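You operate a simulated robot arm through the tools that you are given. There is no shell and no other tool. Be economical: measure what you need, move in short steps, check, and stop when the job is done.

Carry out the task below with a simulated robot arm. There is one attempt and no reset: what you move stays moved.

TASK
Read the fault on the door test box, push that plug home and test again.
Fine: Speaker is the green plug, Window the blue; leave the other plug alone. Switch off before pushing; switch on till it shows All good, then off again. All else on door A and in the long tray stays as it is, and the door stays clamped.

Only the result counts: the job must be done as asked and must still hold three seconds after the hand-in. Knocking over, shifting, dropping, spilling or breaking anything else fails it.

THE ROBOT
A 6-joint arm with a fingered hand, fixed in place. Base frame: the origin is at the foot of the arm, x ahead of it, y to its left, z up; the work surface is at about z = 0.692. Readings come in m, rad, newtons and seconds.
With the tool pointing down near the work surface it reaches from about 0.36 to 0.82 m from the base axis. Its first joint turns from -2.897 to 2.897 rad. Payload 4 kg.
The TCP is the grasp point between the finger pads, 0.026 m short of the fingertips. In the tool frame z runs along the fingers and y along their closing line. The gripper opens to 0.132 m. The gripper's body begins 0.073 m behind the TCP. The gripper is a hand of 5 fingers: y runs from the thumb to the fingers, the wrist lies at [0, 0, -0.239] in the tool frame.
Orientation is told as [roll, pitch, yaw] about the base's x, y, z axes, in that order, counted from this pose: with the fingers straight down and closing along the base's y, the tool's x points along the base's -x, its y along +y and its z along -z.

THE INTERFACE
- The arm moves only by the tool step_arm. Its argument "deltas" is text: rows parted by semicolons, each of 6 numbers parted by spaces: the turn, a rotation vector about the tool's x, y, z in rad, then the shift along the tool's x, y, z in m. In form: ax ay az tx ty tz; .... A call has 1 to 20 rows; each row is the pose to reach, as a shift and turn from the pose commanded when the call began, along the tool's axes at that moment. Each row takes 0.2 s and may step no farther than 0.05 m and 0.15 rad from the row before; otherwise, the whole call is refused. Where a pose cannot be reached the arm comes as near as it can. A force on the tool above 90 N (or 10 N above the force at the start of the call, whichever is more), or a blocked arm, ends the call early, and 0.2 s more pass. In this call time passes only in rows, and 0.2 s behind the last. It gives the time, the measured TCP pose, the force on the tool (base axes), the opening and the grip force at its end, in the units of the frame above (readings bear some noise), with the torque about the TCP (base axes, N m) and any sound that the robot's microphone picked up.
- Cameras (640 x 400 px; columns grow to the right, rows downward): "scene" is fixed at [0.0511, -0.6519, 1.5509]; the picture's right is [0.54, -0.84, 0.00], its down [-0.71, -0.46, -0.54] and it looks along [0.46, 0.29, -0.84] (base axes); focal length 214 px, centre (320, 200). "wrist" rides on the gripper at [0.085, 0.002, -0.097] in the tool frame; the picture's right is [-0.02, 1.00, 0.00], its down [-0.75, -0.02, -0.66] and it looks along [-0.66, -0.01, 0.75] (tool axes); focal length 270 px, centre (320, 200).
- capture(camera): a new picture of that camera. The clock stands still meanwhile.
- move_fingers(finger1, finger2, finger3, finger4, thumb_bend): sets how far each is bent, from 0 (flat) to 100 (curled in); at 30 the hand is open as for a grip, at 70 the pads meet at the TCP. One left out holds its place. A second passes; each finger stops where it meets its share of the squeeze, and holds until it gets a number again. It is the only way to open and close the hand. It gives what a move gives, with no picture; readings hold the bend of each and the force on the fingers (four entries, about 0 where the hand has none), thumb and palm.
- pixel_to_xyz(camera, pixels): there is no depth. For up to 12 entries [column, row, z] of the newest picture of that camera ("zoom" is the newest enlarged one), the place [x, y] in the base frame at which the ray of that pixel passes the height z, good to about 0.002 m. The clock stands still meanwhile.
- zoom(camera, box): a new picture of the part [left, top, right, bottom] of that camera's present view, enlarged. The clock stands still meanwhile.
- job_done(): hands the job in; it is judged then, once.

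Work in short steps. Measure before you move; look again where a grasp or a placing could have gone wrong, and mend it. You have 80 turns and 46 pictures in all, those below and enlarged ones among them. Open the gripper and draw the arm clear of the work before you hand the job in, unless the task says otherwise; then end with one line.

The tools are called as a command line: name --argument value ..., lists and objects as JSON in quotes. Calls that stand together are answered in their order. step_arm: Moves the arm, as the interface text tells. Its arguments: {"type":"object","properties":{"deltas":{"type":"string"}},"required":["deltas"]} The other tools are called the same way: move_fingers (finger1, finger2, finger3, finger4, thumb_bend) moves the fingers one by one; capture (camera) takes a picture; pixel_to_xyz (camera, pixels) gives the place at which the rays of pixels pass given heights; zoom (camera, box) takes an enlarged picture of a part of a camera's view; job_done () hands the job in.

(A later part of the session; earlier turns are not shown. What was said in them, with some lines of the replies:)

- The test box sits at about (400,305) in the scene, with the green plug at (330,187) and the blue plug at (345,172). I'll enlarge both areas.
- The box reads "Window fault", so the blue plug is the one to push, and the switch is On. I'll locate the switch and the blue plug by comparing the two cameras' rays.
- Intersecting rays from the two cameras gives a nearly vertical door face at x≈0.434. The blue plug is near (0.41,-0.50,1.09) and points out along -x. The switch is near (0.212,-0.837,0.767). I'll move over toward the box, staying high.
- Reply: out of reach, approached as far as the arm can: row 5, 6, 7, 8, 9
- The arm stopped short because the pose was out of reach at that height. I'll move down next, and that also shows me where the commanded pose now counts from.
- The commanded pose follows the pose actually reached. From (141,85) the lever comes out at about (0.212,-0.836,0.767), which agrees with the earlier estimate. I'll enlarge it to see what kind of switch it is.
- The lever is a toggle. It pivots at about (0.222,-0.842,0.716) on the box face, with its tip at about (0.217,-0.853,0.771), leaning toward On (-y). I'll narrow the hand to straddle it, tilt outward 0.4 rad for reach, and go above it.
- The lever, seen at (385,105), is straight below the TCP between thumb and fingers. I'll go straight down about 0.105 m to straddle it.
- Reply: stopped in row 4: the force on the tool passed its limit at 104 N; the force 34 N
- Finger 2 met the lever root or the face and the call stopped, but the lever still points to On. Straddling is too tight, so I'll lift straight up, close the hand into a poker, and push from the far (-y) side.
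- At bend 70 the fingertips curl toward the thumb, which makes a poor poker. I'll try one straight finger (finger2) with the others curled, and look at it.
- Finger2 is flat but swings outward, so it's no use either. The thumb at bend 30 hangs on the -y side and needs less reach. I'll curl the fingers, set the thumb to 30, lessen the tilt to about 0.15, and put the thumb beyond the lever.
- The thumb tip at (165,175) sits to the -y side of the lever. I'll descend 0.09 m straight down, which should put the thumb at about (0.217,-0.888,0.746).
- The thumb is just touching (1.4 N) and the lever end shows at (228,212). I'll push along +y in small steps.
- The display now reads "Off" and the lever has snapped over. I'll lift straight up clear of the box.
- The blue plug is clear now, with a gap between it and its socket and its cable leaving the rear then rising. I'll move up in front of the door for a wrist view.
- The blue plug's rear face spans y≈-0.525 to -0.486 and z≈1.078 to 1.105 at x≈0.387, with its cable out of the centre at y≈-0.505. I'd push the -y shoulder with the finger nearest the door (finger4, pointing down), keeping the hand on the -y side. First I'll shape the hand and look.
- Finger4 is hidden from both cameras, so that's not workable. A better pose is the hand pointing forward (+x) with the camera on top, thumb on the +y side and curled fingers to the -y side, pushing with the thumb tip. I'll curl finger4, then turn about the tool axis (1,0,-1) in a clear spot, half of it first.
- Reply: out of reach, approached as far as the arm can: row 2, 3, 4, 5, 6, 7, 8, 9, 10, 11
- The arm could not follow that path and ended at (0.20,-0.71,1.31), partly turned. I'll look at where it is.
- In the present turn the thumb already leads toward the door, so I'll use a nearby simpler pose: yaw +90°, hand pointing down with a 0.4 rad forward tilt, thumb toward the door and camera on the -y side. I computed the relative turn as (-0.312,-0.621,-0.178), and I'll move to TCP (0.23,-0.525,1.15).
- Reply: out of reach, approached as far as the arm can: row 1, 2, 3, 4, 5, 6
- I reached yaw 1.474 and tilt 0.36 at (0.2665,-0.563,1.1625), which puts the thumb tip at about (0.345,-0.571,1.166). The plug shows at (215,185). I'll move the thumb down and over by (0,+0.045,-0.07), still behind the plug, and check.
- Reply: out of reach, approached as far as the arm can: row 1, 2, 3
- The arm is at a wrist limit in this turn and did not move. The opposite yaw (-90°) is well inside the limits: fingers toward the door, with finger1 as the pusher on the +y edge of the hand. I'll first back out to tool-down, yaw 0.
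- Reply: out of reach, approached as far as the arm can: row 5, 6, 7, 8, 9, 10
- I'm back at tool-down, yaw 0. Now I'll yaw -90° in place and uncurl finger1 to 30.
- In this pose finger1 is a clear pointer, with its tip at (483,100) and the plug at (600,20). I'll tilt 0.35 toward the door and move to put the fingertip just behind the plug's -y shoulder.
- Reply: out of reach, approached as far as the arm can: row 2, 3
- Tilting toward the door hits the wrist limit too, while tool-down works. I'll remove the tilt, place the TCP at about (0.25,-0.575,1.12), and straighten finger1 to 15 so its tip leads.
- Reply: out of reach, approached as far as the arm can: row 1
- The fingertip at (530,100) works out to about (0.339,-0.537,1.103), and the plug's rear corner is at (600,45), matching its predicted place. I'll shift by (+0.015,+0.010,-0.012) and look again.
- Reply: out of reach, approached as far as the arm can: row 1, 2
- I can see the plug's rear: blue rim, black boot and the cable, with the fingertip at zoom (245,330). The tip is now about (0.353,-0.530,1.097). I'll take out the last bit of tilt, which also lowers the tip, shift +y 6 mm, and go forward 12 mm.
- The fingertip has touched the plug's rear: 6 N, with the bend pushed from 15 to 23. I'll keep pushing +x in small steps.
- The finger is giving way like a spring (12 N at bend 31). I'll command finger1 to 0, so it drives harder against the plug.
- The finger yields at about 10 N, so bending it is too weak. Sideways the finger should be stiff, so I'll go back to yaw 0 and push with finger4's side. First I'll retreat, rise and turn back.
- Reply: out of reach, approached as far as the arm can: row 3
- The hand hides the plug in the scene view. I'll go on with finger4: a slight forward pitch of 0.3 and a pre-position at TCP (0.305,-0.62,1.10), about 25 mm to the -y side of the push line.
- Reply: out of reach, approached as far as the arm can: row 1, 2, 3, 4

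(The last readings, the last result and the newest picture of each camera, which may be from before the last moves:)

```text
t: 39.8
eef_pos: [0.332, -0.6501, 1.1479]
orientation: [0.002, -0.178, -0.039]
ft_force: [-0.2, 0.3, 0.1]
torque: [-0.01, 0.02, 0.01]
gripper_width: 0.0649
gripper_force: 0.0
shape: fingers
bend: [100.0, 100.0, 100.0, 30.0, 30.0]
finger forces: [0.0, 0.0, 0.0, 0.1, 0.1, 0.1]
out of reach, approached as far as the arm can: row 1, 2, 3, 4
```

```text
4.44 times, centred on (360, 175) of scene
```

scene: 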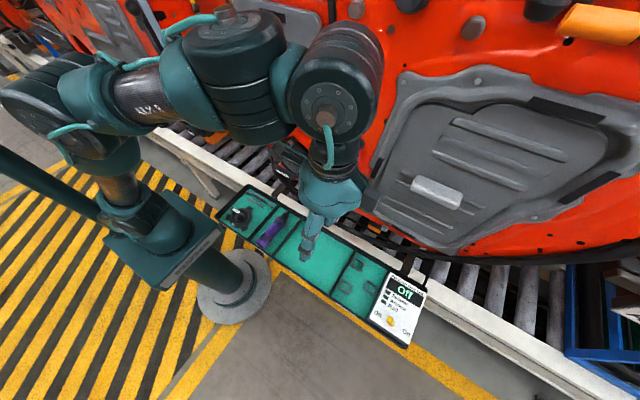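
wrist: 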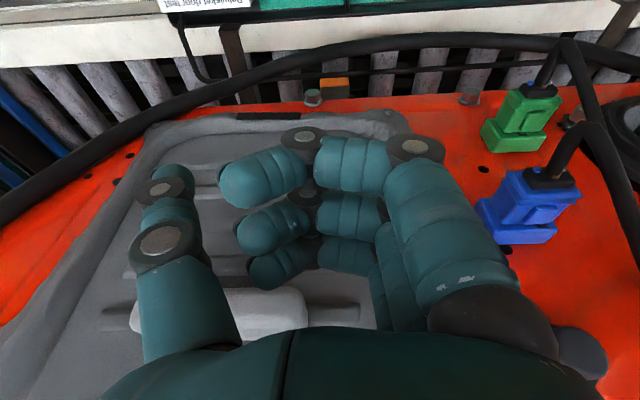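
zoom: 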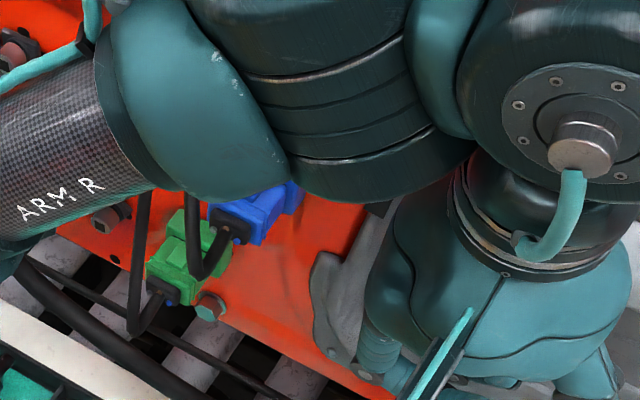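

The wrist view shows both plugs at (520,115) and (535,200), and the blue gap looks smaller. I'll enlarge to compare how each is seated.

zoom --camera "wrist" --box '[460, 70, 620, 260]'

```text
2.11 times, centred on (540, 165) of wrist
```

zoom: 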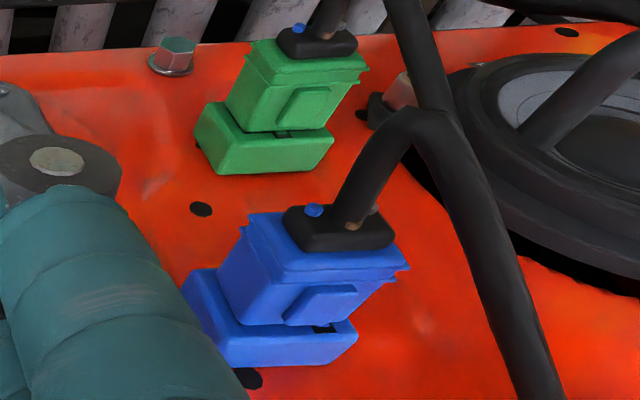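

The blue plug now sits in its socket just like the green one: same proportions, same small slot. That push seems to have seated it, and the test will confirm. I'll retreat, curl finger4, and go back over the box with the thumb on the +y side of the lever.

step_arm --deltas "0.02 0.03 0 0.038 -0.0015 -0.007; 0.04 0.06 0 0.076 -0.003 -0.0136; 0.06 0.1 -0.01 0.1132 -0.0045 -0.0204; 0.08 0.13 -0.02 0.12 -0.0165 0.0186; 0.1 0.15 -0.03 0.1265 -0.0285 0.0576; 0.12 0.17 -0.035 0.133 -0.0405 0.0966; 0.14 0.178 -0.039 0.1394 -0.0525 0.1356; 0.15 0.178 -0.039 0.1458 -0.0644 0.1745"

move_fingers --finger1 100 --finger2 100 --finger3 100 --finger4 100 --thumb_bend 30

```text
t: 41.6
eef_pos: [0.2181, -0.7114, 0.9515]
orientation: [-0.152, 0.0, -0.012]
ft_force: [0.3, -0.1, -0.5]
torque: [-0.01, 0.01, 0.05]
gripper_width: 0.0648
gripper_force: 0.1
shape: fingers
bend: [100.0, 100.0, 100.0, 30.0, 30.0]
finger forces: [0.1, 0.0, 0.1, 0.0, 0.1, 0.0]
out of reach, approached as far as the arm can: row 1, 2, 3, 4
```

```text
t: 42.6
eef_pos: [0.2172, -0.712, 0.9513]
orientation: [-0.152, 0.002, -0.012]
ft_force: [-0.2, 0.8, 0.1]
torque: [-0.02, 0.0, -0.03]
gripper_width: 0.0647
gripper_force: 0.0
shape: fingers
bend: [100.0, 100.0, 100.0, 100.0, 30.0]
finger forces: [0.1, 0.1, 0.1, 0.0, 0.1, 0.1]
```

The TCP is at (0.217,-0.712,0.951), putting the thumb at y≈-0.79, on the +y side of the lever. I'll descend to 0.7605.

step_arm --deltas "0 0 0 0 0.007 0.047; 0 0 0 0 0.014 0.094; 0 0 0 0 0.021 0.141; 0 0 0 0 0.025 0.17; 0 0 0 0 0.0285 0.189"

```text
t: 43.8
eef_pos: [0.2188, -0.7178, 0.7648]
orientation: [-0.162, -0.002, -0.012]
ft_force: [5.8, -4.8, 32.9]
torque: [-3.7, 0.24, 0.78]
gripper_width: 0.0809
gripper_force: 18.3
shape: fingers
bend: [100.0, 100.0, 100.0, 100.0, 0.0]
finger forces: [0.0, 0.1, 0.0, 0.0, 37.1, 0.0]
```

The thumb met something: 37 N, and it was pushed back to bend 0. I'll look.

capture --camera "wrist"

```text
5 pictures are left
```

wrist: 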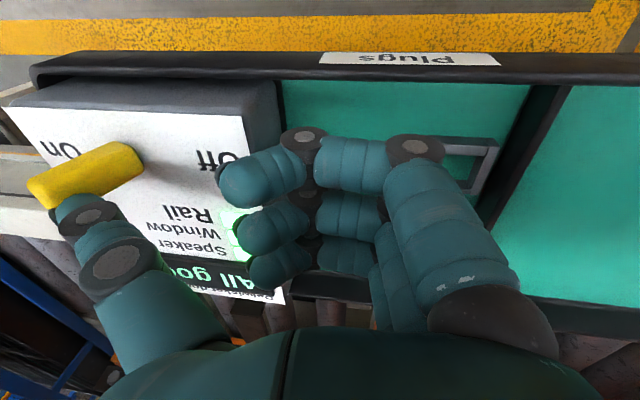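

The lever is On and the display reads "All good", so the plug is seated. Now I'll lift straight up and move across to the far (-y) side to switch it off as before.

step_arm --deltas "0 0 0 0 -0.0075 -0.045; 0 0 0 0 -0.0145 -0.09; -0.01 0 0 0 -0.06 -0.082; -0.01 0 0 0 -0.1055 -0.075"

```text
t: 44.8
eef_pos: [0.2146, -0.8062, 0.8542]
orientation: [-0.143, -0.001, -0.012]
ft_force: [0.9, -0.3, 1.0]
torque: [0.07, 0.04, 0.0]
gripper_width: 0.065
gripper_force: 0.0
shape: fingers
bend: [100.0, 100.0, 100.0, 100.0, 30.0]
finger forces: [0.0, 0.1, 0.0, 0.0, 0.1, 0.1]
```

I'm above the box and free of contact. I'll descend to the same pose as the earlier off-push.

step_arm --deltas "0.007 0 0 -0.003 -0.006 0.0; 0.007 0 0 -0.003 0 0.04; 0.007 0 0 -0.003 0.0045 0.07; 0.007 0 0 -0.003 0.0075 0.093"

```text
t: 45.8
eef_pos: [0.2188, -0.8101, 0.7568]
orientation: [-0.146, 0.0, -0.013]
ft_force: [-0.2, 5.7, 11.1]
torque: [-1.21, -0.03, 0.06]
gripper_width: 0.0657
gripper_force: 7.1
shape: fingers
bend: [100.0, 100.0, 100.0, 100.0, 29.0]
finger forces: [0.1, 0.0, 0.0, 0.0, 14.9, 0.0]
```

The thumb has contact (11 N upward), slightly deeper than last time. I'll rise 5 mm and take a look.

step_arm --deltas "0 0 0 0 -0.0007 -0.005"

capture --camera "wrist"

```text
t: 46.2
eef_pos: [0.2192, -0.8088, 0.7597]
orientation: [-0.146, 0.001, -0.013]
ft_force: [-0.7, -0.1, -0.3]
torque: [0.0, 0.02, 0.03]
gripper_width: 0.0652
gripper_force: 0.0
shape: fingers
bend: [100.0, 100.0, 100.0, 100.0, 30.0]
finger forces: [0.1, 0.0, 0.0, 0.0, 0.1, 0.1]
```

```text
4 pictures are left
```

wrist: 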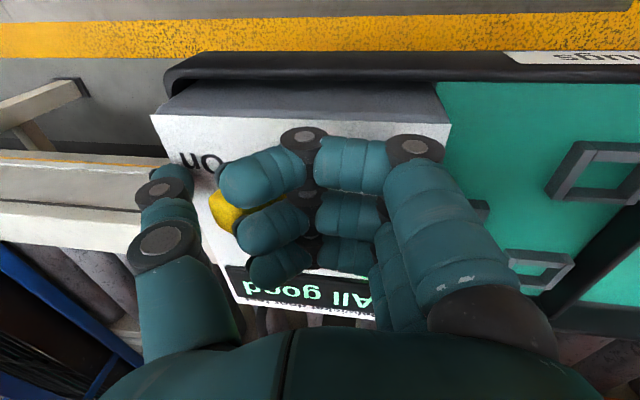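

The view matches the earlier pre-push picture, with the lever at (228,212) and "All good" showing. I'll push +y 40 mm as before, then lift straight up.

step_arm --deltas "0 0 0 0 0.01 -0.0015; 0 0 0 0 0.02 -0.003; 0 0 0 0 0.03 -0.0045; 0 0 0 0 0.04 -0.006"

step_arm --deltas "0 0 0 0 -0.006 -0.0396; 0 0 0 0 -0.0134 -0.089; 0 0 0 0 -0.0207 -0.1385; 0 0 0 0 -0.028 -0.187; 0 0 0 0 -0.0353 -0.236"

capture --camera "scene"

```text
t: 47.2
eef_pos: [0.2172, -0.7699, 0.7627]
orientation: [-0.146, 0.002, -0.015]
ft_force: [-0.1, 0.2, 0.9]
torque: [0.0, 0.04, 0.01]
gripper_width: 0.0651
gripper_force: 0.0
shape: fingers
bend: [100.0, 100.0, 100.0, 100.0, 30.0]
finger forces: [0.0, 0.0, 0.0, 0.0, 0.0, 0.0]
```

```text
t: 48.4
eef_pos: [0.2165, -0.7642, 0.9955]
orientation: [-0.148, -0.012, -0.014]
ft_force: [0.0, 0.3, -1.2]
torque: [0.0, 0.01, -0.01]
gripper_width: 0.0651
gripper_force: 0.0
shape: fingers
bend: [100.0, 100.0, 100.0, 100.0, 30.0]
finger forces: [0.0, 0.0, 0.0, 0.0, 0.0, 0.1]
out of reach, approached as far as the arm can: row 5
```

```text
3 pictures are left
```

scene: 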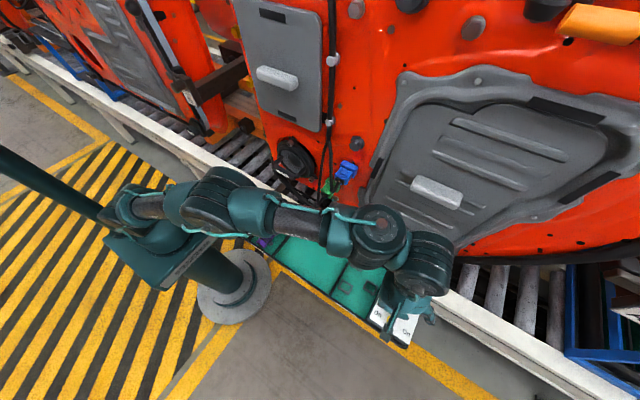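

The box is hidden by the hand here. I'll open the hand and draw the arm up and away, then check the box and plugs.

move_fingers --finger1 30 --finger2 30 --finger3 30 --finger4 30 --thumb_bend 30

step_arm --deltas "-0.02 0 0 0 0.03 -0.034; -0.04 0 0 0 0.06 -0.068; -0.06 0 0 0 0.09 -0.1; -0.08 0 0 0 0.12 -0.135; -0.1 0 0 0 0.15 -0.17; -0.12 0 0 0 0.18 -0.2; -0.14 0 0 0 0.21 -0.22; -0.15 0 0 0 0.237 -0.238"

capture --camera "wrist"

```text
t: 49.4
eef_pos: [0.2183, -0.7646, 0.9952]
orientation: [-0.149, -0.01, -0.014]
ft_force: [0.2, -0.6, -0.3]
torque: [-0.01, -0.03, 0.01]
gripper_width: 0.1391
gripper_force: 0.0
shape: fingers
bend: [30.0, 30.0, 30.0, 30.0, 30.0]
finger forces: [0.0, 0.1, 0.0, 0.0, 0.0, 0.1]
```

```text
t: 51.2
eef_pos: [0.2204, -0.4978, 1.1982]
orientation: [0.004, 0.002, -0.013]
ft_force: [-0.4, 0.7, -0.3]
torque: [0.01, 0.02, 0.02]
gripper_width: 0.1395
gripper_force: 0.0
shape: fingers
bend: [30.0, 30.0, 30.0, 30.0, 30.0]
finger forces: [0.0, 0.1, 0.0, 0.1, 0.0, 0.1]
```

```text
2 pictures are left
```

wrist: 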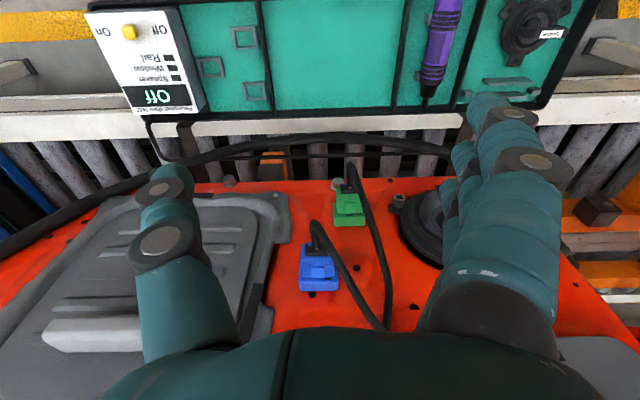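

The box reads "Off", the blue plug is seated, and the green plug and tray contents look unchanged. I'll draw back to the starting area and hand in.

step_arm --deltas "0 0 0 0.005 0.03 -0.03; 0 0 0 0.01 0.065 -0.06; 0 0 0 0.01 0.1 -0.09; 0 0 0 0.01 0.14 -0.11; 0 0 0 0.01 0.18 -0.13"

job_done

```text
t: 52.4
eef_pos: [0.2127, -0.3155, 1.3288]
orientation: [0.002, 0.001, -0.013]
ft_force: [0.1, 0.3, 0.1]
torque: [0.02, 0.05, 0.0]
gripper_width: 0.1395
gripper_force: 0.1
shape: fingers
bend: [30.0, 30.0, 30.0, 30.0, 30.0]
finger forces: [0.0, 0.0, 0.1, 0.1, 0.0, 0.0]
```

```text
The job is handed in.
```

The test box showed "Window fault", so I switched it off, pushed the blue plug home, switched on until it read "All good" (the thumb tripped the lever while coming down beside it), then switched it off again; the green plug and tray look unchanged.
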